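You operate a simulated robot arm through the tools that you are given. There is no shell and no other tool. Be economical: measure what you need, move in short steps, check, and stop when the job is done.

You run a simulated robot arm. Do the job below in one go: nothing can be reset, and whatever is moved stays where it is left.

## Task
Wipe up the crumbs and put the pale biscuit back in its tin.
Fine: use the purple cloth and put it back. Then stand the tin on the clean spot; press the lid on once the biscuit is in. The other biscuit stays on the plate. What is to be rubbed or washed off counts as gone when no trace of it is left.

Only the result counts: the job must be done as asked and must still hold three seconds after the hand-in. Knocking over, shifting, dropping, spilling or breaking anything else fails it. Lids that push on must go on centred and level and be pressed home; caps that screw on are set level and turned clockwise until they are tight. Flat cloth is picked up by pressing the open fingertips on it (5 to 10 N) and closing them slowly along it; thin cloth reads only 2 to 8 mm in the jaws.

## Robot
A 7-joint arm with a two-finger parallel gripper, fixed in place. Base frame: the origin is at the foot of the arm, x ahead of it, y to its left, z up; the work surface is at about z = 48. Units: cm, degrees, N and s.
With the tool pointing down near the work surface it reaches from about 22 to 58 cm from the base axis. Its first joint turns from -66.0 to 66.0 degrees. Payload 1.57 kg.
The tool frame sits at the grasp point between the pads (the TCP): z along the fingers, y along the line on which they close. The tips reach 3 cm beyond it. Largest opening 11 cm; finger width 2.4, thickness 1.2; the body of the gripper, 4.8 by 11.2 cm, starts 7.8 cm behind the TCP.
Orientation is that of the tool frame in the base frame, as a unit quaternion [x, y, z, w]. With the fingers straight down and closing along the base's y, the tool's x points along the base's -x, its y along +y and its z along -z.

## Interface
- The arm moves only by the tool nudge_tool. Its argument "moves" is a list of rows, each a list of 7 numbers: the shift along the base's x, y, z in cm, then the turn, a rotation vector about the base's x, y, z in degrees, then the gripper command, from -1 (fully open) to 1 (shut), values between in proportion. In form: [[dx, dy, dz, ax, ay, az, claw], ...]. A call has 1 to 20 rows; each row shifts and turns the commanded pose from where the row before left it. Each row takes 0.2 s and may step no farther than 5 cm and 8.6 degrees from the row before; otherwise, or with a gripper value out of range, the whole call is refused. Where a pose cannot be reached the arm comes as near as it can. A force on the tool above 40 N (or 10 N above the force at the start of the call, whichever is more), or a blocked arm, ends the call early, and 0.2 s more pass. Each finger travels about 10.8 cm/s and halts on what it meets, pressing with about 32 N; the grip force reading is that of the motor and also rises with nothing between the fingers. The clock runs only during rows and for 0.2 s after the last one: add rows that do not move to give the fingers time. The reply holds the time, the measured pose of the TCP, the force on the tool along the base axes, the opening and the grip force, in the units named above and with some noise, with the torque about the TCP (base axes, N m) and any sound that the robot's microphone picked up, and new pictures: "show" is both (left out), scene, wrist or none.
- Cameras (640 x 400 px; columns grow to the right, rows downward): "scene" is fixed at [14.52, -41.45, 136.08]; the picture's right is [0.79, -0.62, 0.00], its down [-0.57, -0.73, -0.37] and it looks along [0.23, 0.29, -0.93] (base axes); focal length 322 px, centre (320, 200). "wrist" rides on the gripper at [7, 1.6, -14.1] in the tool frame; the picture's right is [-0.23, 0.97, 0.00], its down [-0.86, -0.20, -0.48] and it looks along [-0.47, -0.11, 0.88] (tool axes); focal length 222 px, centre (320, 200). There is no depth. A picture from a camera that has moved, and an enlarged one, comes with that camera's place and axes in the base frame and with its lens.
- inspect(camera, box): a new picture of the part [left, top, right, bottom] of that camera's present view, enlarged. It takes no simulated time.
- close_job(): hands the job in; it is judged then, once.

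Work in short steps. Places have to be worked out from the pictures, the camera data and where the tool is seen: move nearer, look again, correct. Check each grasp and each placing, and mend what went wrong. You have 120 turns and 200 pictures in all, those below and enlarged ones among them. Open the gripper and draw the arm clear of the work before you hand the job in, unless the task says otherwise; then end with one line.

The tools are called by a JSON object that holds its "method" and its "body". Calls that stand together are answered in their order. nudge_tool: Moves the arm, as the interface text tells. Its arguments: {"type":"object","properties":{"moves":{"type":"array"},"show":{"type":"string","enum":["both","scene","wrist","none"]}},"required":["moves"]} The other tools are called the same way: inspect (camera, box) takes an enlarged picture of a part of a camera's view; close_job () hands the job in.

At the start:

```text
clock: 0.0
tool_pos: [42.56, -3.01, 76.18]
ee_rot: [0.001, 1.0, 0.0, 0.0]
wrist_force: [1.0, -0.3, -1.0]
ft_torque: [0.05, -0.05, -0.04]
opening: 11.01
grip_force: 0.1
```

scene: 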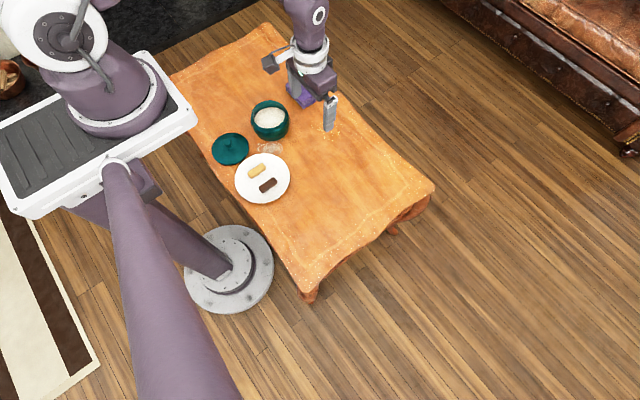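
wrist: 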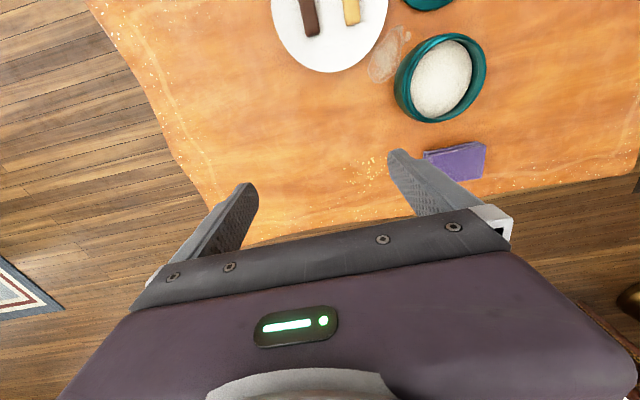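

The pictures show the tin (filled with something white), lid, plate with two biscuits, a whitish smear, crumbs and a purple cloth. I enlarge both views first.

{"method": "inspect", "body": {"camera": "scene", "box": [190, 70, 350, 220]}}

{"method": "inspect", "body": {"camera": "wrist", "box": [260, 0, 520, 200]}}

```text
2.67 times, centred on (270, 145) of scene
camera zoom: at [14.52, -41.45, 136.08], right [0.79, -0.62, 0.0], down [-0.57, -0.73, -0.37], along [0.23, 0.29, -0.93], focal length 859 px, centre (453, 347)
```

zoom: 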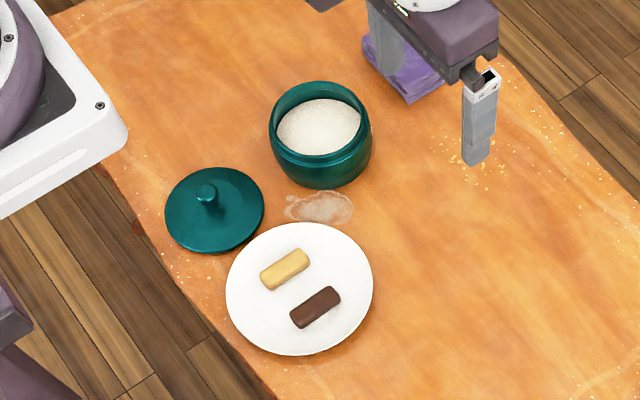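

```text
2.00 times, centred on (390, 100) of wrist
camera zoom: at [35.6, -1.3, 90.17], right [0.23, 0.97, 0.0], down [0.86, -0.2, 0.48], along [0.47, -0.11, -0.88], focal length 444 px, centre (180, 400)
```

zoom: 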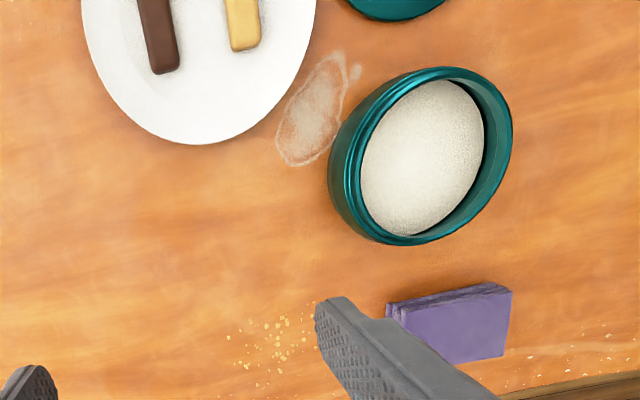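

Crumbs are the golden specks around x≈53, y≈3; tin near (39,14), cloth near (55,19). I move back for a wrist view that covers everything.

{"method": "nudge_tool", "body": {"moves": [[-4, 3, 0, 0, 0, 0, -1], [-4, 3, 0, 0, 0, 0, -1], [-4, 3, 0, 0, 0, 0, -1], [0, 3, 0, 0, 0, 0, -1], [0, 0, 0, 0, 0, 0, -1]]}}

```text
clock: 1.2
tool_pos: [30.39, 9.16, 76.15]
ee_rot: [-0.001, 1.0, 0.0, -0.001]
wrist_force: [0.3, -0.4, 0.1]
ft_torque: [0.0, 0.01, 0.01]
opening: 10.99
grip_force: 0.0
camera wrist: at [23.57, 10.73, 90.2], right [0.23, 0.97, 0.0], down [0.86, -0.2, 0.48], along [0.47, -0.11, -0.88], focal length 222 px, centre (320, 200)
```

scene: 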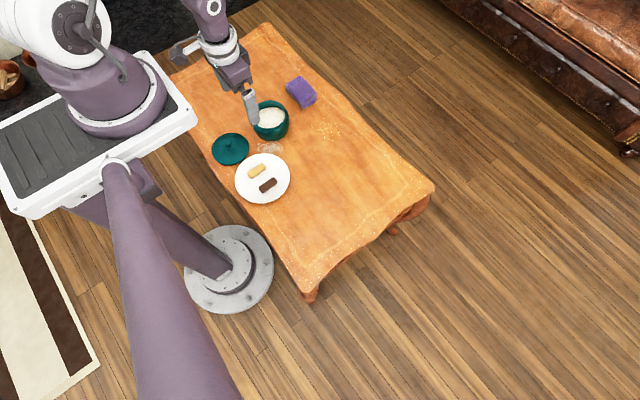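
wrist: 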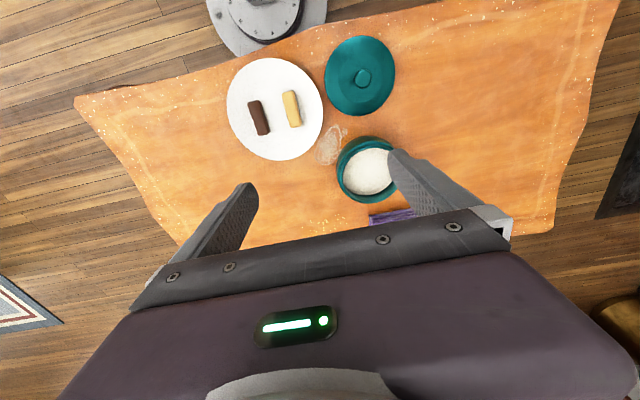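

{"method": "inspect", "body": {"camera": "scene", "box": [220, 65, 360, 165]}}

{"method": "inspect", "body": {"camera": "wrist", "box": [220, 20, 440, 230]}}

```text
4.00 times, centred on (290, 115) of scene
camera zoom: at [14.52, -41.44, 136.08], right [0.79, -0.62, 0.0], down [-0.57, -0.73, -0.37], along [0.23, 0.29, -0.93], focal length 1289 px, centre (440, 540)
```

zoom: 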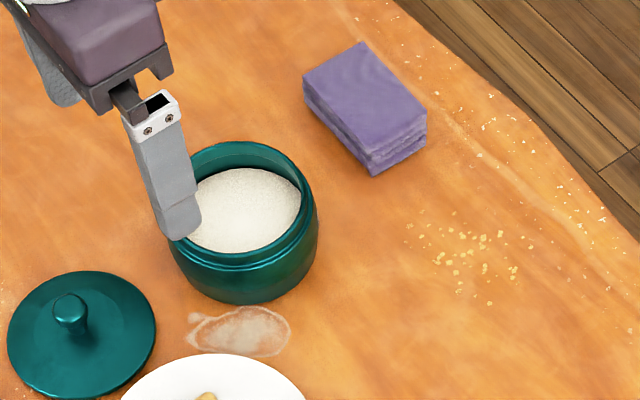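

```text
1.90 times, centred on (330, 125) of wrist
camera zoom: at [23.57, 10.73, 90.2], right [0.23, 0.97, 0.0], down [0.86, -0.2, 0.48], along [0.47, -0.11, -0.88], focal length 423 px, centre (301, 343)
```

zoom: 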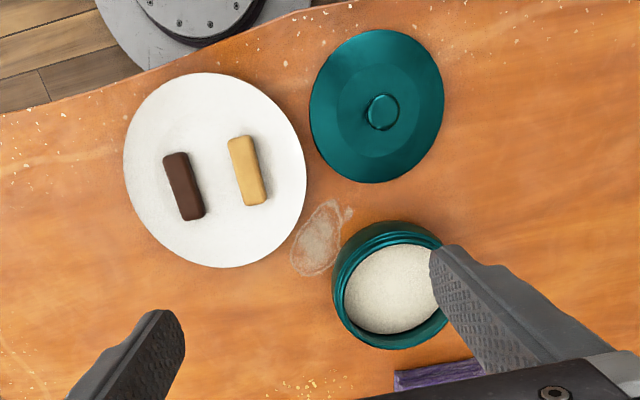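

The folded purple pad lies around (55,19.5), long side along y; I hover short of it for a close look.

{"method": "nudge_tool", "body": {"moves": [[4, 3, -1, 0, 0, 0, -1], [4, 3, -1, 0, 0, 0, -1], [4, 3, -1, 0, 0, 0, -1], [3, 0.5, -2, 0, 0, 0, -1], [0, 0, 0, 0, 0, 0, -1]], "show": "wrist"}}

{"method": "inspect", "body": {"camera": "wrist", "box": [200, 80, 440, 240]}}

```text
refused: row 1 steps farther than a row can; nothing moved
```

```text
2.50 times, centred on (320, 160) of wrist
camera zoom: at [23.57, 10.73, 90.2], right [0.23, 0.97, 0.0], down [0.86, -0.2, 0.48], along [0.47, -0.11, -0.88], focal length 555 px, centre (320, 300)
```

zoom: 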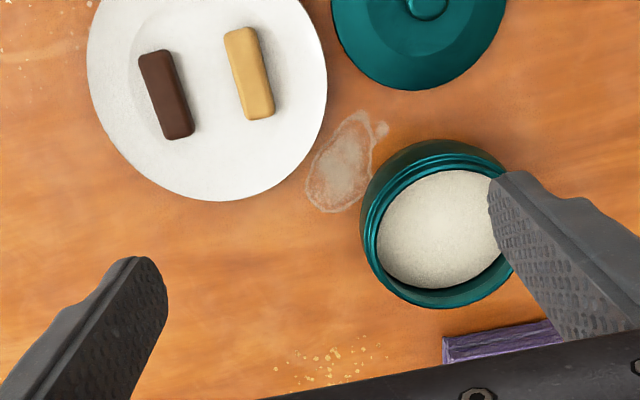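

The step was just too long; I repeat with smaller steps.

{"method": "nudge_tool", "body": {"moves": [[3.5, 3, -1, 0, 0, 0, -1], [3.5, 3, -1, 0, 0, 0, -1], [3.5, 3, -1, 0, 0, 0, -1], [3.5, 1, -1, 0, 0, 0, -1], [0, 0, 0, 0, 0, 0, -1]], "show": "wrist"}}

```text
clock: 2.4
tool_pos: [44.39, 19.1, 72.14]
ee_rot: [-0.001, 1.0, 0.0, 0.0]
wrist_force: [0.4, 0.0, 0.4]
ft_torque: [0.03, 0.0, -0.01]
opening: 11.0
grip_force: 0.0
camera wrist: at [37.49, 20.8, 86.2], right [0.23, 0.97, 0.0], down [0.86, -0.2, 0.48], along [0.47, -0.11, -0.88], focal length 222 px, centre (320, 200)
```

wrist: 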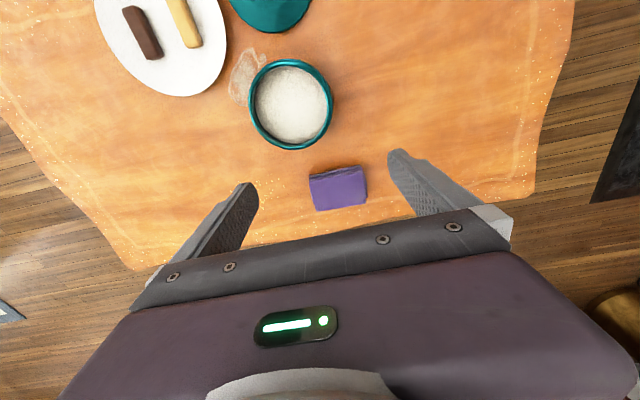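

{"method": "inspect", "body": {"camera": "wrist", "box": [220, 130, 420, 255]}}

{"method": "inspect", "body": {"camera": "wrist", "box": [200, 0, 360, 160]}}

```text
3.20 times, centred on (320, 192) of wrist
camera zoom: at [37.49, 20.8, 86.2], right [0.23, 0.97, 0.0], down [0.86, -0.2, 0.48], along [0.47, -0.11, -0.88], focal length 711 px, centre (320, 224)
```

zoom: 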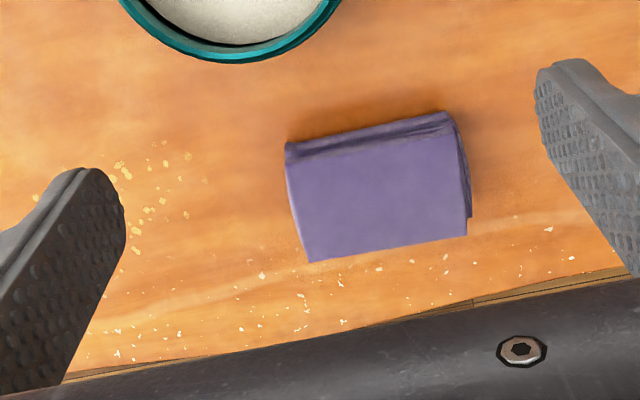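

```text
2.50 times, centred on (280, 80) of wrist
camera zoom: at [37.49, 20.8, 86.2], right [0.23, 0.97, 0.0], down [0.86, -0.2, 0.48], along [0.47, -0.11, -0.88], focal length 555 px, centre (420, 500)
```

zoom: 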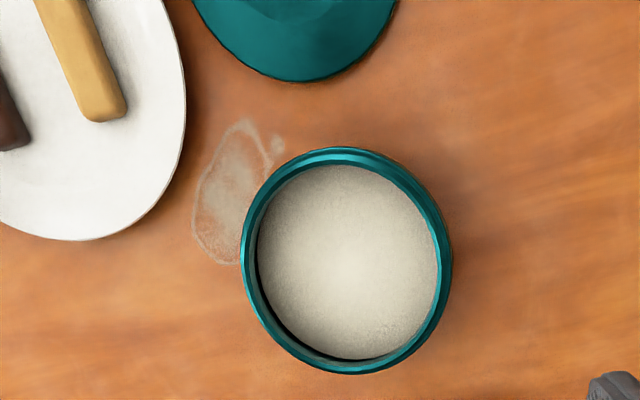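

The pad is about 9 (y) × 6.5 (x) × 2 cm centred near (55.5,19.9). I come down above it with open fingers straddling it in y.

{"method": "nudge_tool", "body": {"moves": [[3, 0.3, -3, 0, 0, 0, -1], [3, 0.3, -3, 0, 0, 0, -1], [2, 0.1, -4, 0, 0, 0, -1], [2, 0, -4, 0, 0, 0, -1], [0, 0, -2, 0, 0, 0, -1], [0, 0, 0, 0, 0, 0, -1]]}}

{"method": "inspect", "body": {"camera": "scene", "box": [260, 50, 360, 130]}}

```text
clock: 3.8
tool_pos: [54.68, 19.58, 56.05]
ee_rot: [0.0, 1.0, 0.0, 0.0]
wrist_force: [0.1, 0.0, 0.3]
ft_torque: [-0.01, -0.05, -0.01]
opening: 10.99
grip_force: 0.3
camera wrist: at [47.74, 21.16, 70.16], right [0.23, 0.97, 0.0], down [0.86, -0.2, 0.48], along [0.47, -0.11, -0.88], focal length 222 px, centre (320, 200)
```

scene: 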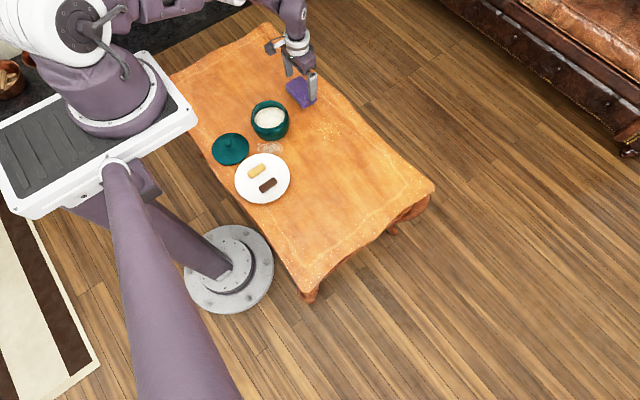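
wrist: 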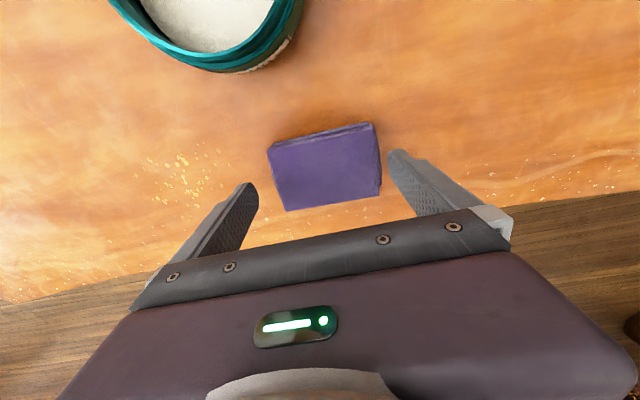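

```text
5.00 times, centred on (310, 90) of scene
camera zoom: at [14.51, -41.45, 136.08], right [0.79, -0.62, 0.0], down [-0.57, -0.73, -0.37], along [0.23, 0.29, -0.93], focal length 1611 px, centre (370, 750)
```

zoom: 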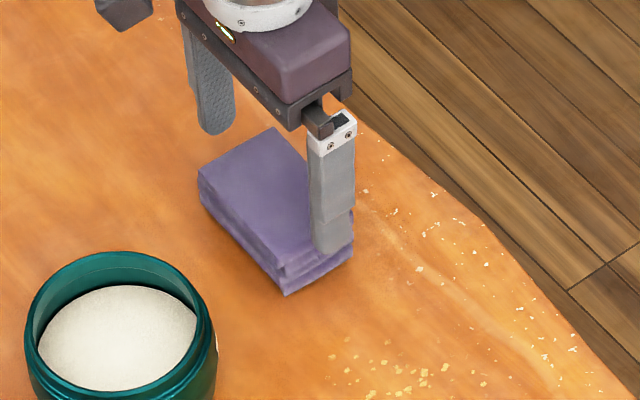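

Fingers straddle the pad; I shift 0.45 in y and descend to put the tips just above the table.

{"method": "nudge_tool", "body": {"moves": [[0, 0.45, -1.5, 0, 0, 0, -1], [0, 0, -1.5, 0, 0, 0, -1], [0, 0, -0.8, 0, 0, 0, -1], [0, 0, -0.5, 0, 0, 0, -1], [0, 0, 0, 0, 0, 0, -1]], "show": "wrist"}}

```text
clock: 5.0
tool_pos: [54.42, 20.07, 54.02]
ee_rot: [0.001, 1.0, 0.0, 0.001]
wrist_force: [-0.6, 0.3, 0.3]
ft_torque: [0.02, 0.02, 0.03]
opening: 11.0
grip_force: 0.0
out of reach, approached as far as the arm can: row 1, 2, 3, 4
camera wrist: at [47.42, 21.72, 68.14], right [0.23, 0.97, 0.0], down [0.85, -0.2, 0.48], along [0.47, -0.11, -0.88], focal length 222 px, centre (320, 200)
```

wrist: 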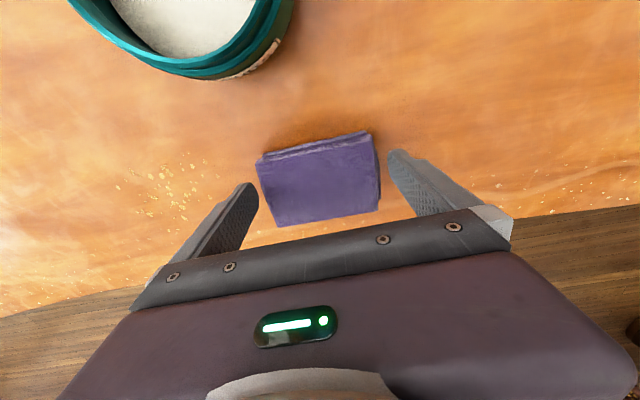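

The arm tops out at r≈58 here, so I take the pad a little nearer its front edge: back in x by 1.4, then down.

{"method": "nudge_tool", "body": {"moves": [[-1.4, 0, 0, 0, 0, 0, -1], [0, 0, 0, 0, 0, 0, -1]], "show": "none"}}

```text
clock: 5.6
tool_pos: [52.93, 20.06, 54.16]
ee_rot: [0.0, 1.0, 0.0, 0.0]
wrist_force: [-0.3, 0.0, 0.0]
ft_torque: [-0.01, 0.03, 0.01]
opening: 11.01
grip_force: 0.0
```

{"method": "nudge_tool", "body": {"moves": [[0.2, 0, -1, 0, 0, 0, -1], [0, 0, -1, 0, 0, 0, -1], [0, 0, -0.6, 0, 0, 0, -1], [0, 0, 0, 0, 0, 0, -1]], "show": "wrist"}}

```text
clock: 6.6
tool_pos: [52.9, 19.67, 52.64]
ee_rot: [0.001, 1.0, -0.003, -0.002]
wrist_force: [0.3, 0.5, 0.0]
ft_torque: [0.01, 0.02, 0.01]
opening: 11.01
grip_force: 0.0
out of reach, approached as far as the arm can: row 2, 3
camera wrist: at [46.12, 21.52, 66.81], right [0.23, 0.97, -0.01], down [0.86, -0.2, 0.47], along [0.46, -0.11, -0.88], focal length 222 px, centre (320, 200)
```

wrist: 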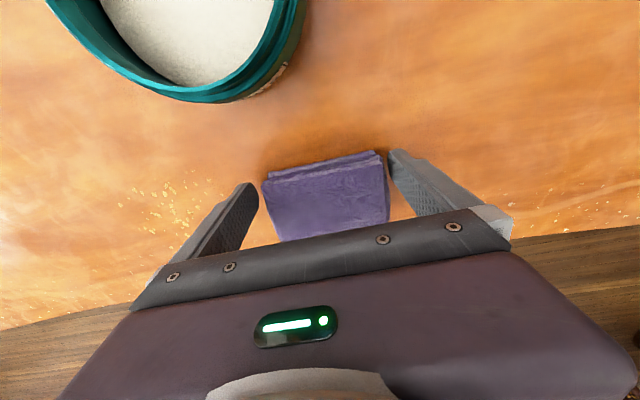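

Straight-down reach is too short here, so I'll tilt the tool 16° outward (fingers still closing along y), then approach the pad again.

{"method": "nudge_tool", "body": {"moves": [[0, 0, 1.5, 0, 0, 0, -1], [0, 0.2, 0, 0, -8, 0, -1], [0, 0, 0, 0, -8, 0, -1], [0.5, 0, 0, 0, 0, 0, -1], [0, 0, 0, 0, 0, 0, -1]], "show": "none"}}

```text
clock: 7.8
tool_pos: [53.8, 20.18, 54.05]
ee_rot: [-0.001, 0.99, 0.0, 0.139]
wrist_force: [0.5, -0.3, 0.1]
ft_torque: [0.01, 0.01, -0.01]
opening: 10.99
grip_force: 0.1
```

{"method": "nudge_tool", "body": {"moves": [[0.2, 0, -1, 0, 0, 0, -1], [0.2, 0, -0.8, 0, 0, 0, -1], [0, 0, 0, 0, 0, 0, -1]], "show": "both"}}

{"method": "inspect", "body": {"camera": "scene", "box": [260, 50, 360, 130]}}

```text
clock: 8.6
tool_pos: [54.1, 20.4, 52.2]
ee_rot: [0.0, 0.99, 0.0, 0.139]
wrist_force: [0.2, 0.1, -0.1]
ft_torque: [-0.03, 0.0, 0.03]
opening: 10.99
grip_force: 0.1
camera wrist: at [43.6, 22.0, 63.81], right [0.22, 0.97, 0.06], down [0.69, -0.2, 0.7], along [0.69, -0.11, -0.72], focal length 222 px, centre (320, 200)
```

scene: 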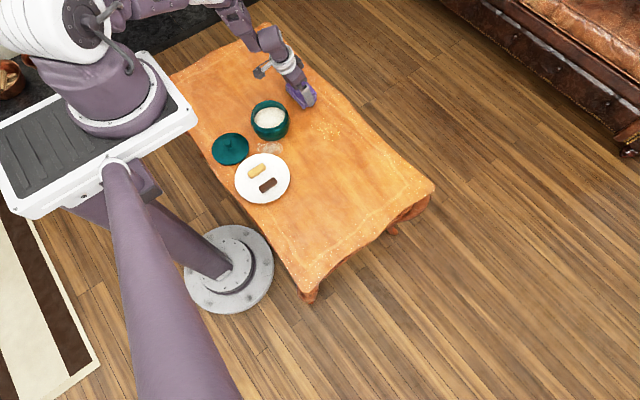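
wrist: 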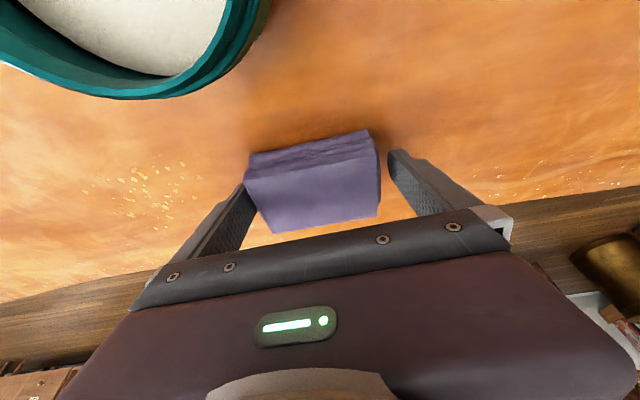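

```text
5.00 times, centred on (310, 90) of scene
camera zoom: at [14.52, -41.45, 136.08], right [0.79, -0.62, 0.0], down [-0.57, -0.73, -0.37], along [0.23, 0.29, -0.93], focal length 1611 px, centre (370, 750)
```

zoom: 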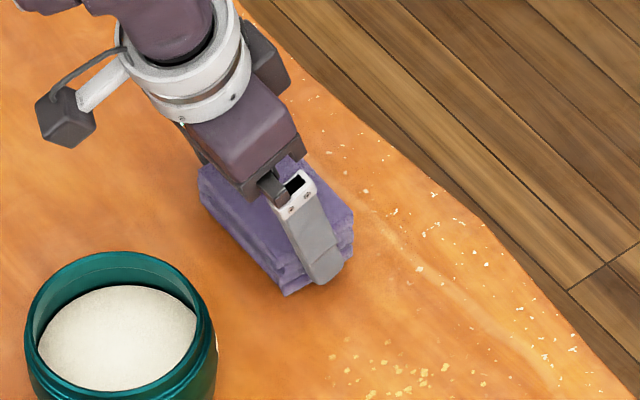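

The fingers straddle the pad with the left one tight; I shift −0.35 in y, go down 0.5, and close.

{"method": "nudge_tool", "body": {"moves": [[0, -0.35, -0.25, 0, 0, 0, -1], [0, 0, -0.25, 0, 0, 0, -1], [0, 0, 0, 0, 0, 0, -0.5], [0, 0, 0, 0, 0, 0, 0], [0, 0, 0, 0, 0, 0, 0.3], [0, 0, 0, 0, 0, 0, 0.3]], "show": "both"}}

```text
clock: 10.0
tool_pos: [54.16, 19.95, 51.77]
ee_rot: [0.0, 0.99, 0.0, 0.139]
wrist_force: [0.4, -0.5, 2.5]
ft_torque: [-0.1, 0.03, 0.0]
opening: 9.91
grip_force: 32.2
camera wrist: at [43.55, 21.61, 63.36], right [0.22, 0.97, 0.06], down [0.69, -0.2, 0.7], along [0.69, -0.11, -0.72], focal length 222 px, centre (320, 200)
```

scene: 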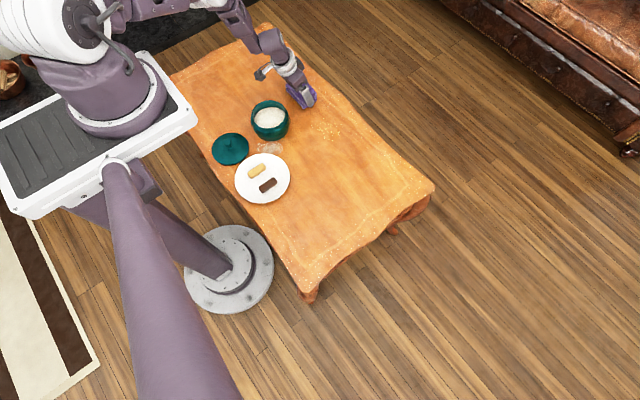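
wrist: 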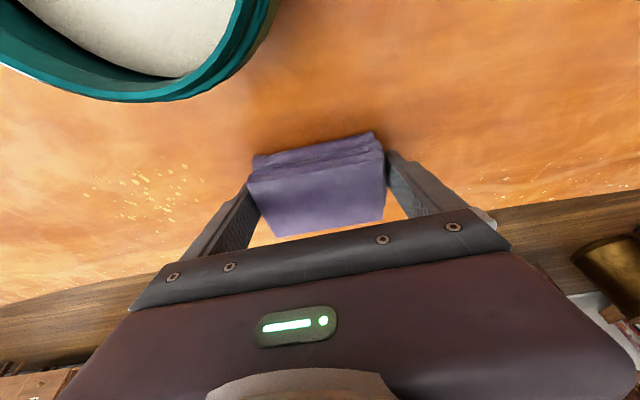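

Grip is firm (32 N at 9.9 cm). I lift 1.5 cm to check that the pad comes along.

{"method": "nudge_tool", "body": {"moves": [[0, 0, 0.75, 0, 0, 0, 0.4], [0, 0, 0.75, 0, 0, 0, 0.4], [0, -2, 0, 0, 0, 0, 0.4], [0, 0, 0, 0, 0, 0, 0.4]], "show": "both"}}

{"method": "inspect", "body": {"camera": "scene", "box": [260, 60, 370, 150]}}

```text
clock: 11.0
tool_pos: [54.19, 17.84, 53.31]
ee_rot: [0.0, 0.99, 0.0, 0.139]
wrist_force: [-0.1, 0.4, -0.7]
ft_torque: [0.0, 0.01, 0.0]
opening: 9.9
grip_force: 32.0
camera wrist: at [43.65, 19.51, 64.87], right [0.22, 0.97, 0.06], down [0.69, -0.2, 0.7], along [0.69, -0.11, -0.72], focal length 222 px, centre (320, 200)
```

scene: 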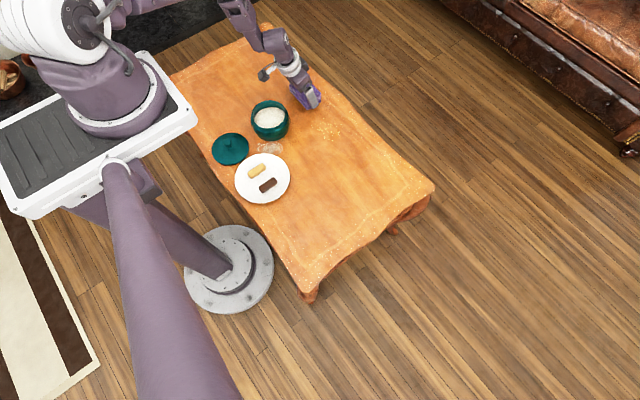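
wrist: 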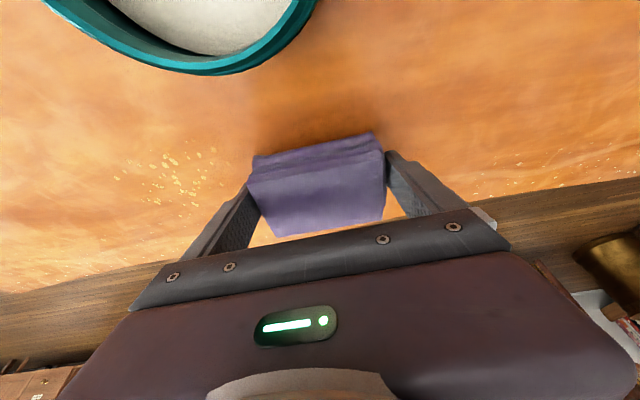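

```text
4.44 times, centred on (315, 105) of scene
camera zoom: at [14.52, -41.45, 136.08], right [0.79, -0.62, 0.0], down [-0.57, -0.73, -0.37], along [0.23, 0.29, -0.93], focal length 1432 px, centre (342, 622)
```

zoom: 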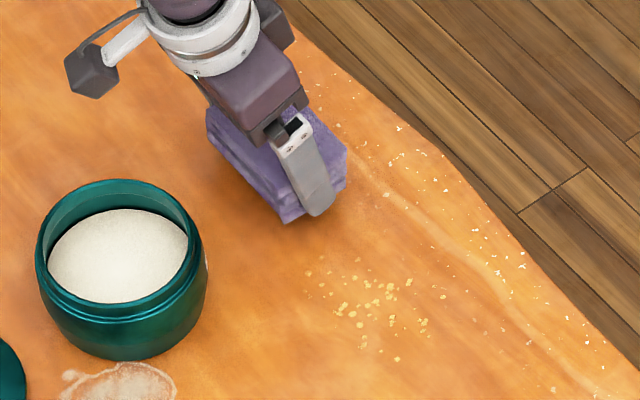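

Pad is held and flat. I move to y≈12, lower until it presses lightly.

{"method": "nudge_tool", "body": {"moves": [[-0.4, -3, 0, 0, 0, 0, 0.4], [-0.4, -3, 0, 0, 0, 0, 0.4], [-0.3, 0, -0.8, 0, 0, 0, 0.4], [0, 0, -0.6, 0, 0, 0, 0.4], [0, 0, -0.2, 0, 0, 0, 0.4], [0, 0, 0, 0, 0, 0, 0.4]], "show": "none"}}

```text
clock: 12.4
tool_pos: [53.18, 11.98, 51.71]
ee_rot: [0.0, 0.99, 0.0, 0.139]
wrist_force: [-6.0, -1.3, 15.5]
ft_torque: [-0.24, 0.11, -0.02]
opening: 9.92
grip_force: 32.8
```

It presses with about 15 N; I wipe along −y across the crumbs and back.

{"method": "nudge_tool", "body": {"moves": [[0, -1.5, 0, 0, 0, 0, 0.4], [0, -1.5, 0, 0, 0, 0, 0.4], [0, -1.5, 0, 0, 0, 0, 0.4], [0, -1.5, 0, 0, 0, 0, 0.4], [0, -1.5, 0, 0, 0, 0, 0.4], [0, -1.5, 0, 0, 0, 0, 0.4], [0, -1.5, 0, 0, 0, 0, 0.4], [0, -1.5, 0, 0, 0, 0, 0.4], [0, -1.5, 0, 0, 0, 0, 0.4], [0, 0, 0, 0, 0, 0, 0.4]], "show": "both"}}

{"method": "inspect", "body": {"camera": "scene", "box": [260, 60, 370, 150]}}

```text
clock: 14.6
tool_pos: [53.07, -1.52, 51.73]
ee_rot: [-0.001, 0.99, 0.001, 0.139]
wrist_force: [-0.5, 12.3, 24.2]
ft_torque: [0.71, -0.26, 0.17]
opening: 9.92
grip_force: 32.2
camera wrist: at [42.43, 0.08, 63.33], right [0.22, 0.97, 0.06], down [0.69, -0.2, 0.7], along [0.69, -0.11, -0.72], focal length 222 px, centre (320, 200)
```

scene: 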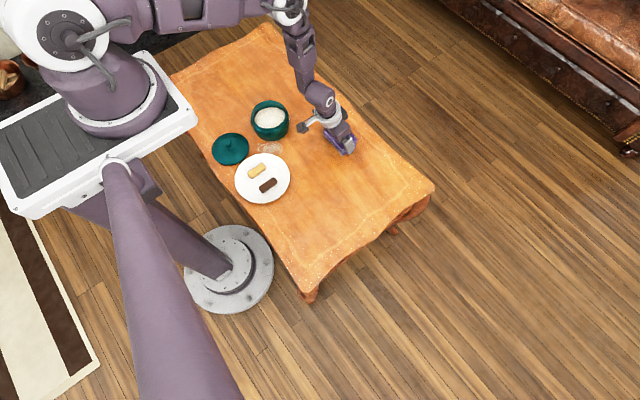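
wrist: 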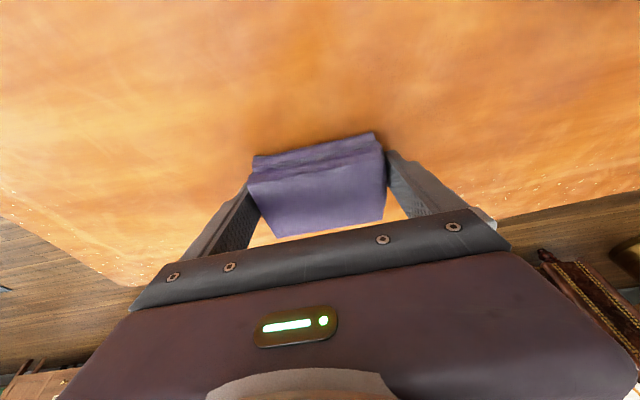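

```text
4.44 times, centred on (315, 105) of scene
camera zoom: at [14.47, -41.43, 136.08], right [0.79, -0.62, 0.0], down [-0.57, -0.73, -0.37], along [0.23, 0.29, -0.93], focal length 1432 px, centre (342, 622)
```

zoom: 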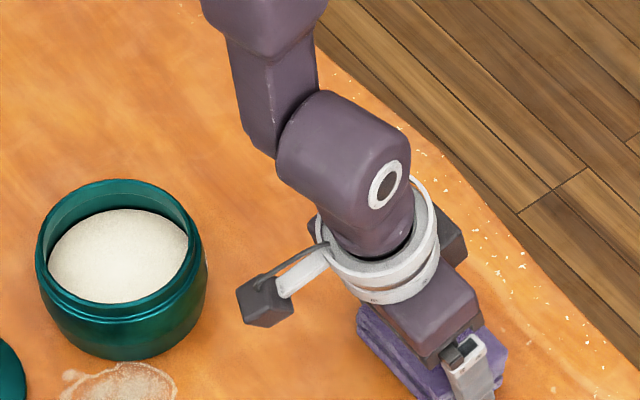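

No crumbs remain where the pad passed as far as visible. I make a return pass 1.5 cm further out to catch the outer ones.

{"method": "nudge_tool", "body": {"moves": [[0.8, 0, 0.05, 0, 0, 0, 0.4], [0.7, 0.7, 0, 0, 0, 0, 0.4], [0, 1.5, 0, 0, 0, 0, 0.4], [0, 1.5, 0, 0, 0, 0, 0.4], [0, 1.5, 0, 0, 0, 0, 0.4], [0, 1.5, 0, 0, 0, 0, 0.4], [0, 1.5, 0, 0, 0, 0, 0.4], [0, 1.5, 0, 0, 0, 0, 0.4], [0, 1.5, 0, 0, 0, 0, 0.4], [0, 1.5, 0, 0, 0, 0, 0.4], [0, 0, 0, 0, 0, 0, 0.4]], "show": "both"}}

{"method": "inspect", "body": {"camera": "scene", "box": [280, 70, 390, 160]}}

```text
clock: 17.0
tool_pos: [54.49, 11.06, 51.71]
ee_rot: [-0.001, 0.99, 0.0, 0.139]
wrist_force: [0.3, -1.7, 2.4]
ft_torque: [-0.19, 0.04, 0.04]
opening: 9.92
grip_force: 31.9
camera wrist: at [43.99, 12.78, 63.28], right [0.22, 0.97, 0.06], down [0.69, -0.2, 0.7], along [0.69, -0.11, -0.72], focal length 222 px, centre (320, 200)
```

scene: 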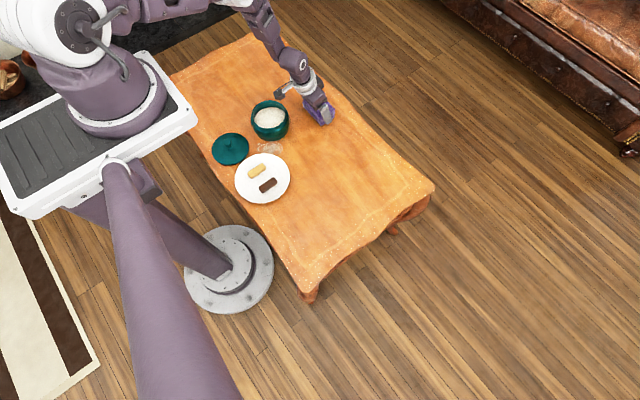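
wrist: 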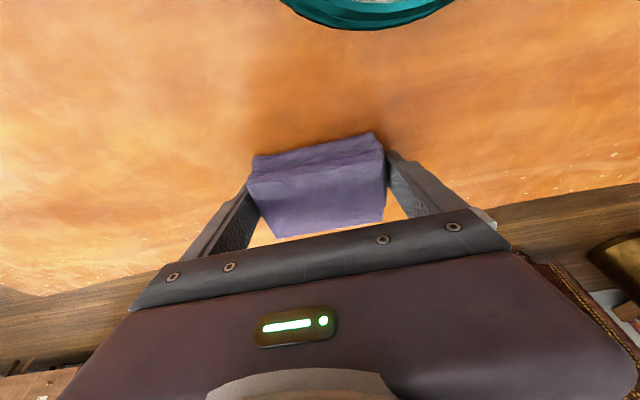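

```text
4.44 times, centred on (335, 115) of scene
camera zoom: at [14.51, -41.45, 136.08], right [0.79, -0.62, 0.0], down [-0.57, -0.73, -0.37], along [0.23, 0.29, -0.93], focal length 1432 px, centre (253, 578)
```

zoom: 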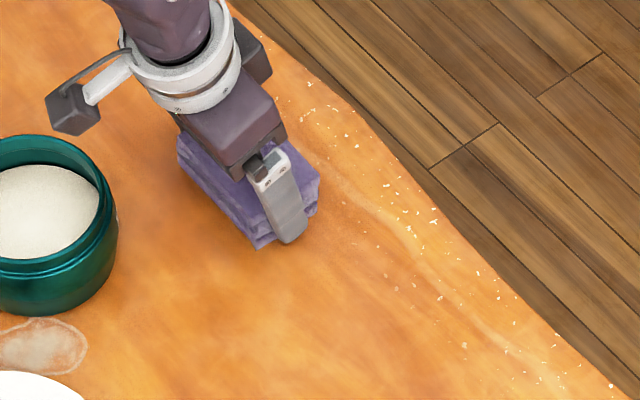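

Crumbs look gone; I zoom closer on a few faint flecks to tell crumb from tablecloth pattern.

{"method": "inspect", "body": {"camera": "scene", "box": [325, 105, 375, 145]}}

{"method": "inspect", "body": {"camera": "wrist", "box": [0, 130, 250, 300]}}

```text
10.00 times, centred on (350, 125) of scene
camera zoom: at [14.51, -41.45, 136.08], right [0.79, -0.62, 0.0], down [-0.57, -0.73, -0.37], along [0.23, 0.29, -0.93], focal length 3222 px, centre (20, 950)
```

zoom: 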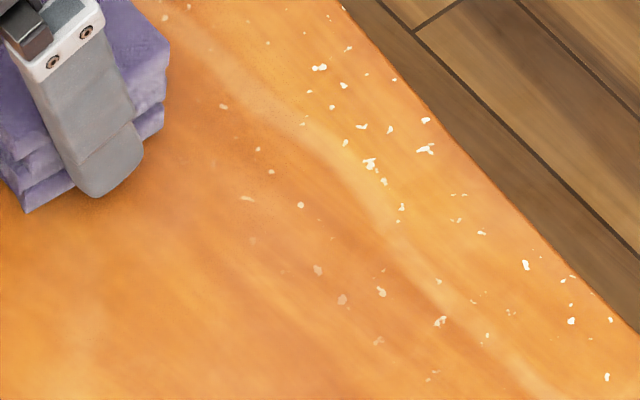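

```text
2.35 times, centred on (125, 215) of wrist
camera zoom: at [43.99, 12.78, 63.28], right [0.22, 0.97, 0.06], down [0.69, -0.2, 0.7], along [0.69, -0.11, -0.72], focal length 523 px, centre (779, 165)
```

zoom: 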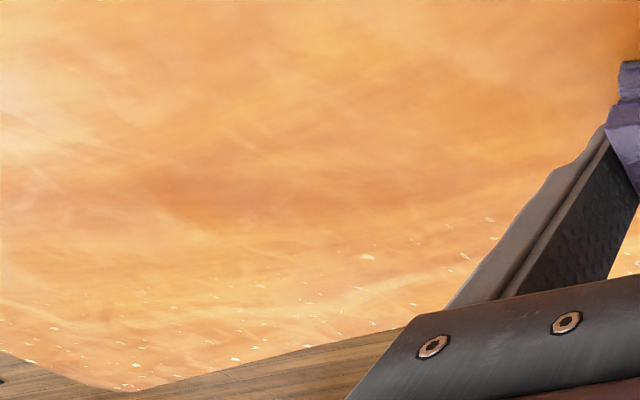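

The remaining flecks are the tablecloth's white pattern. For certainty on the inner side I make one more pass at x≈51.8.

{"method": "nudge_tool", "body": {"moves": [[-0.9, -0.5, -0.1, 0, 0, 0, 0.4], [-0.9, -0.5, 0, 0, 0, 0, 0.4], [-0.9, -1.2, 0, 0, 0, 0, 0.4], [0, -1.5, 0, 0, 0, 0, 0.4], [0, -1.5, 0, 0, 0, 0, 0.4], [0, -1.5, 0, 0, 0, 0, 0.4], [0, -1.5, 0, 0, 0, 0, 0.4], [0, -1.5, 0, 0, 0, 0, 0.4], [0, -1.5, 0, 0, 0, 0, 0.4], [0, 0, 1, 0, 0, 0, 0.4], [0, 0, 2, 0, 0, 0, 0.4], [1, 4, 1, 0, 0, 0, 0.4], [1, 4, 0, 0, 0, 0, 0.4], [0, 4, 0, 0, 0, 0, 0.4], [0, 4, 0, 0, 0, 0, 0.4], [0, 0, 0, 0, 0, 0, 0.4]], "show": "both"}}

{"method": "inspect", "body": {"camera": "scene", "box": [290, 100, 370, 160]}}

```text
clock: 20.4
tool_pos: [53.79, 16.05, 55.64]
ee_rot: [0.0, 0.99, 0.0, 0.139]
wrist_force: [-0.7, 0.3, -1.0]
ft_torque: [-0.06, 0.02, -0.03]
opening: 9.92
grip_force: 32.5
camera wrist: at [43.29, 17.61, 67.21], right [0.22, 0.97, 0.06], down [0.69, -0.2, 0.7], along [0.69, -0.11, -0.72], focal length 222 px, centre (320, 200)
```

scene: 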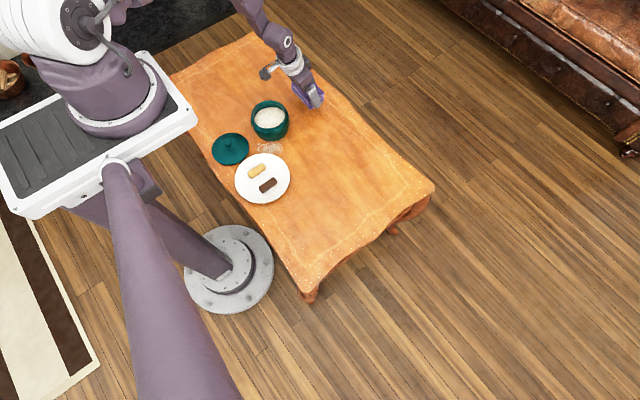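
wrist: 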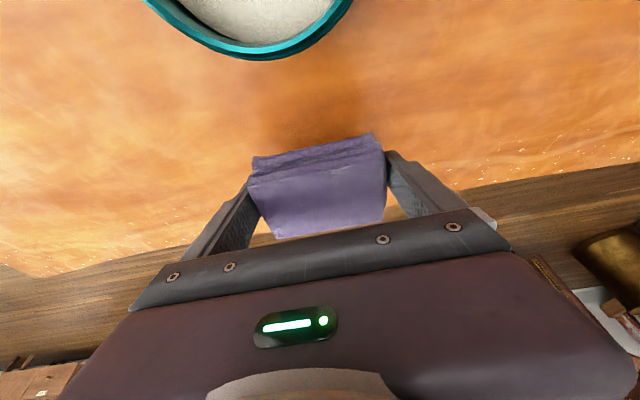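

```text
6.67 times, centred on (330, 130) of scene
camera zoom: at [14.52, -41.44, 136.08], right [0.79, -0.62, 0.0], down [-0.57, -0.73, -0.37], along [0.23, 0.29, -0.93], focal length 2148 px, centre (253, 667)
```

zoom: 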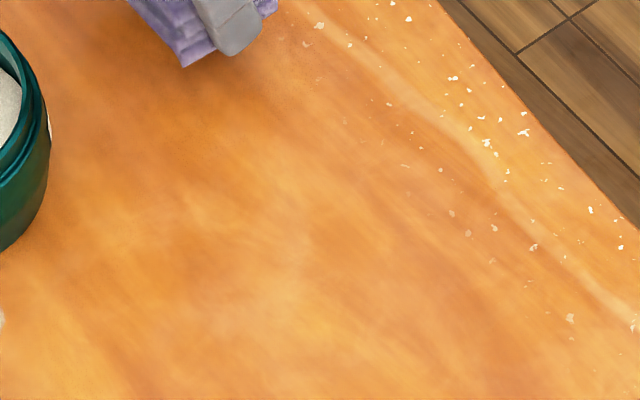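

The area looks clean; a last check of two faint spots at its outer edge at high zoom.

{"method": "inspect", "body": {"camera": "scene", "box": [318, 102, 350, 124]}}

```text
16.00 times, centred on (334, 113) of scene
camera zoom: at [14.52, -41.44, 136.08], right [0.79, -0.62, 0.0], down [-0.57, -0.73, -0.37], along [0.23, 0.29, -0.93], focal length 5155 px, centre (96, 1592)
```

zoom: 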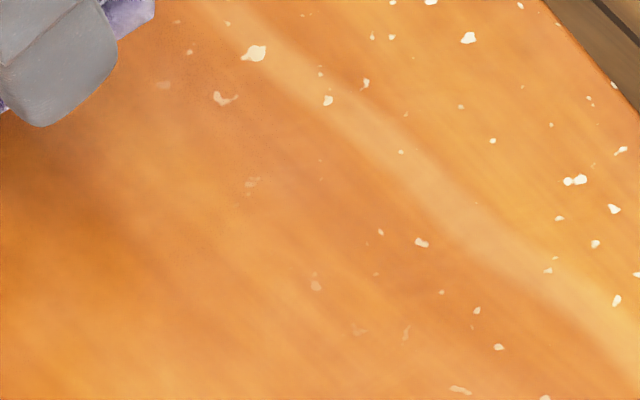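

Those are printed pattern. I return the pad to its original place (54.16, 19.95, 51.77) and lower it.

{"method": "nudge_tool", "body": {"moves": [[0.37, 3.9, 0, 0, 0, 0, 0.4], [0, 0, -2, 0, 0, 0, 0.4], [0, 0, -1, 0, 0, 0, 0.4], [0, 0, -0.7, 0, 0, 0, 0.4], [0, 0, -0.12, 0, 0, 0, 0.4], [0, 0, 0, 0, 0, 0, 0.4]], "show": "none"}}

```text
clock: 21.8
tool_pos: [54.35, 19.67, 51.67]
ee_rot: [-0.001, 0.99, 0.0, 0.139]
wrist_force: [0.0, 0.0, 0.3]
ft_torque: [-0.01, -0.03, 0.0]
opening: 9.93
grip_force: 32.0
```

Near-exact; I trim the position and open the fingers slowly, then rise.

{"method": "nudge_tool", "body": {"moves": [[-0.2, 0.28, -0.05, 0, 0, 0, 0.4], [0, 0, 0, 0, 0, 0, 0.4], [0, 0, 0, 0, 0, 0, -0.9], [0, 0, 0, 0, 0, 0, -1], [0, 0, 0, 0, 0, 0, -1], [0, 0, 0, 0, 0, 0, -1]], "show": "wrist"}}

```text
clock: 23.2
tool_pos: [54.03, 20.15, 51.79]
ee_rot: [0.0, 0.99, 0.0, 0.139]
wrist_force: [0.4, -0.5, -1.2]
ft_torque: [-0.02, -0.01, -0.01]
opening: 11.01
grip_force: 0.1
camera wrist: at [43.46, 21.68, 63.32], right [0.22, 0.97, 0.06], down [0.69, -0.2, 0.7], along [0.69, -0.11, -0.72], focal length 222 px, centre (320, 200)
```

wrist: 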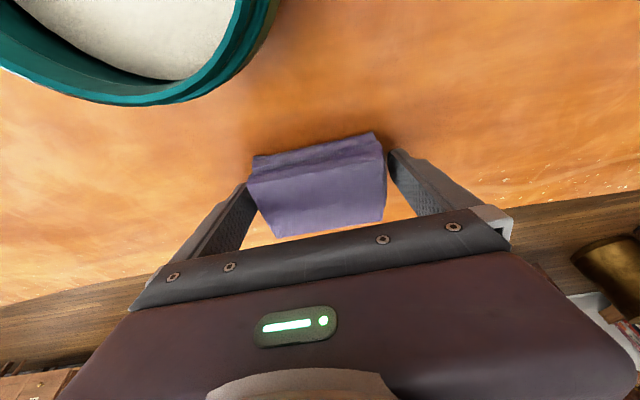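

Released in place. I rise, straighten the tool, and position to measure the tin.

{"method": "nudge_tool", "body": {"moves": [[0, 0, 1.5, 0, 0, 0, -1], [0, 0, 4, 0, 0, 0, -1], [0, 0, 4.5, 0, 0, 0, -1], [0, 0, 4.5, 0, 0, 0, -1], [-3, 0, 2, 0, 8, 0, -1], [-3, 0, 2, 0, 8, 0, -1], [-4, -2, 0, 0, 0, 0, -1], [-4, -2, 0, 0, 0, 0, -1], [-4, -2, 0, 0, 0, 0, -1], [-4, 0, 0, 0, 0, 0, -1], [0, 0, 0, 0, 0, 0, -1]], "show": "both"}}

{"method": "inspect", "body": {"camera": "scene", "box": [200, 70, 340, 170]}}

{"method": "inspect", "body": {"camera": "wrist", "box": [240, 40, 440, 240]}}

```text
clock: 25.6
tool_pos: [32.2, 14.15, 70.14]
ee_rot: [0.0, 1.0, 0.0, 0.0]
wrist_force: [-0.2, 0.8, 0.0]
ft_torque: [-0.01, 0.01, 0.0]
opening: 10.99
grip_force: 0.1
camera wrist: at [25.19, 15.74, 84.22], right [0.23, 0.97, 0.0], down [0.86, -0.2, 0.48], along [0.47, -0.11, -0.88], focal length 222 px, centre (320, 200)
```

scene: 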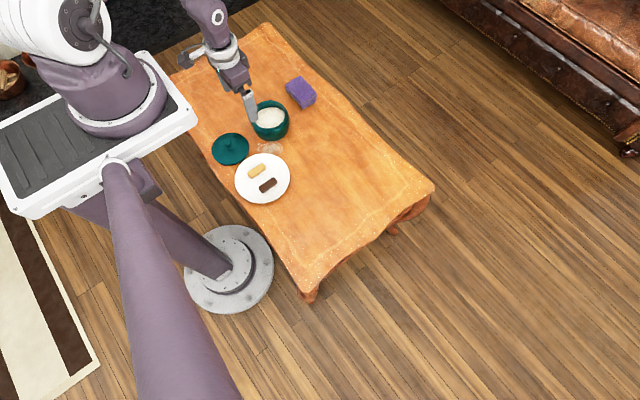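
wrist: 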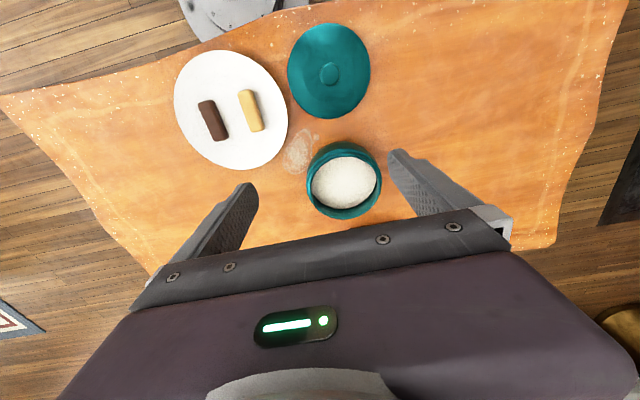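

```text
4.00 times, centred on (270, 120) of scene
camera zoom: at [14.51, -41.45, 136.08], right [0.79, -0.62, 0.0], down [-0.57, -0.73, -0.37], along [0.23, 0.29, -0.93], focal length 1289 px, centre (520, 520)
```

zoom: 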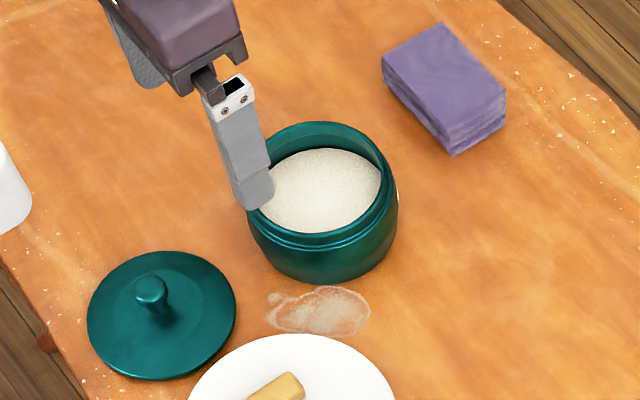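

```text
2.00 times, centred on (340, 140) of wrist
camera zoom: at [25.19, 15.74, 84.22], right [0.23, 0.97, 0.0], down [0.86, -0.2, 0.48], along [0.47, -0.11, -0.88], focal length 444 px, centre (280, 320)
```

zoom: 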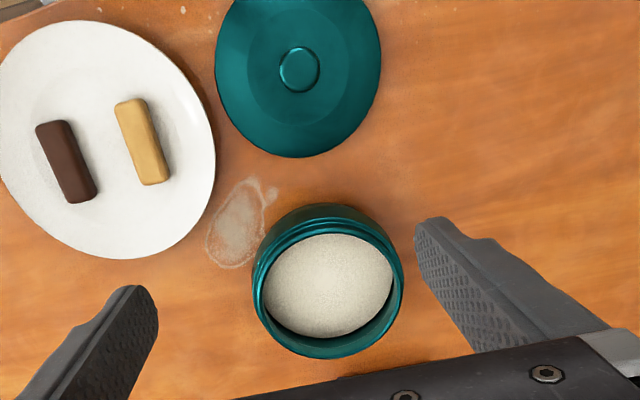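

The tin has a narrower neck (~10 cm) above an ~11.4 cm body, so the neck can be gripped. I enlarge to measure it precisely.

{"method": "inspect", "body": {"camera": "wrist", "box": [295, 130, 395, 230]}}

{"method": "inspect", "body": {"camera": "scene", "box": [245, 95, 305, 145]}}

```text
4.00 times, centred on (345, 180) of wrist
camera zoom: at [25.19, 15.74, 84.22], right [0.23, 0.97, 0.0], down [0.86, -0.2, 0.48], along [0.47, -0.11, -0.88], focal length 888 px, centre (220, 280)
```

zoom: 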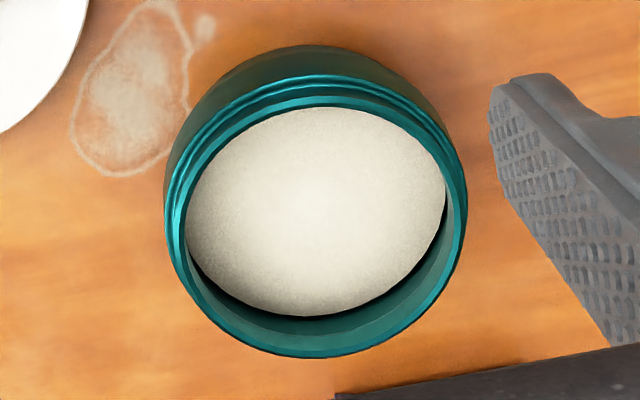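

```text
8.00 times, centred on (275, 120) of scene
camera zoom: at [14.51, -41.45, 136.08], right [0.79, -0.62, 0.0], down [-0.57, -0.73, -0.37], along [0.23, 0.29, -0.93], focal length 2577 px, centre (680, 840)
```

zoom: 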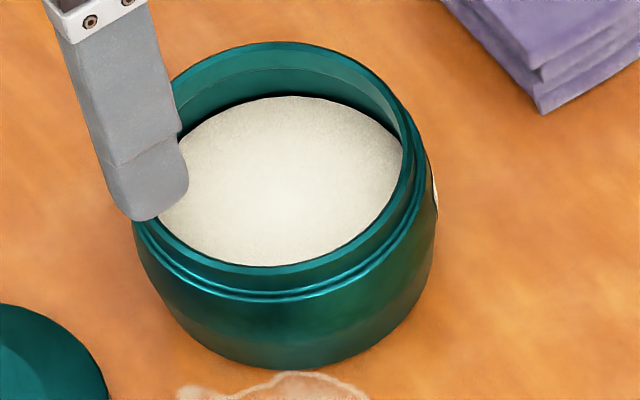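

The rim's height and width need a tighter measure; I move over the tin with the open tips a few cm above the rim, using the 11 cm gap as a gauge.

{"method": "nudge_tool", "body": {"moves": [[3, 0.7, -3, 0, 0, 0, -1], [3, 0.7, -3, 0, 0, 0, -1], [0.5, 0.5, -2, 0, 0, 0, -1], [0, 0, 0, 0, 0, 0, -1]], "show": "wrist"}}

{"method": "inspect", "body": {"camera": "wrist", "box": [220, 60, 420, 240]}}

{"method": "inspect", "body": {"camera": "scene", "box": [230, 80, 310, 150]}}

```text
clock: 26.6
tool_pos: [38.77, 16.05, 62.3]
ee_rot: [0.0, 1.0, 0.0, 0.0]
wrist_force: [-0.5, -0.8, -0.5]
ft_torque: [-0.04, -0.02, 0.0]
opening: 11.02
grip_force: 0.1
camera wrist: at [31.86, 17.7, 76.29], right [0.23, 0.97, 0.0], down [0.86, -0.2, 0.48], along [0.47, -0.11, -0.88], focal length 222 px, centre (320, 200)
```

wrist: 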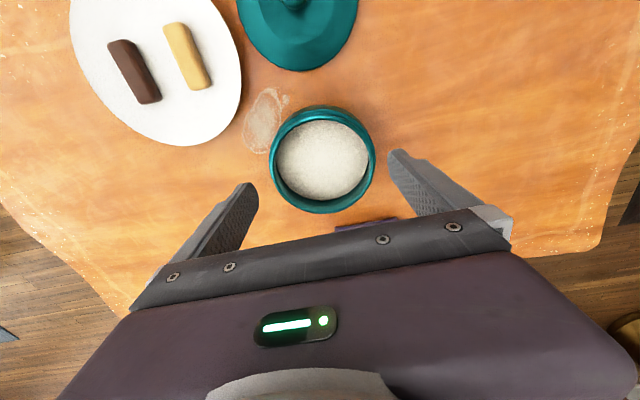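

```text
2.22 times, centred on (320, 150) of wrist
camera zoom: at [31.86, 17.7, 76.29], right [0.23, 0.97, 0.0], down [0.86, -0.2, 0.48], along [0.47, -0.11, -0.88], focal length 494 px, centre (320, 311)
```

zoom: 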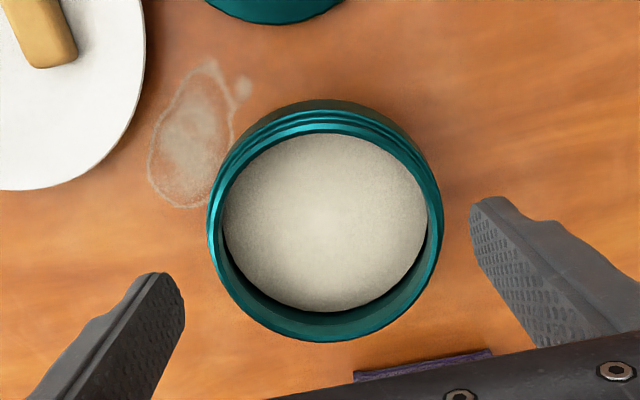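

```text
5.71 times, centred on (270, 115) of scene
camera zoom: at [14.52, -41.45, 136.08], right [0.79, -0.62, 0.0], down [-0.57, -0.73, -0.37], along [0.23, 0.29, -0.93], focal length 1841 px, centre (606, 686)
```

zoom: 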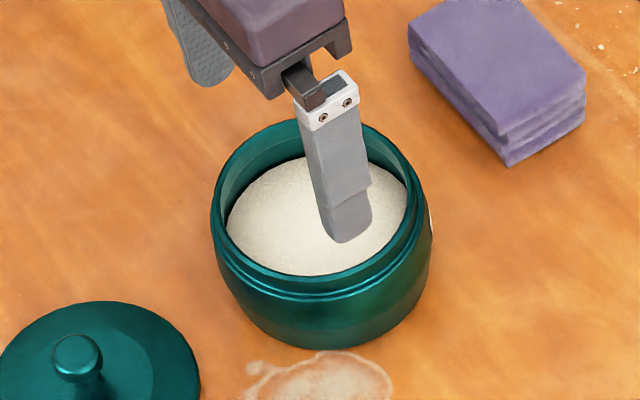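

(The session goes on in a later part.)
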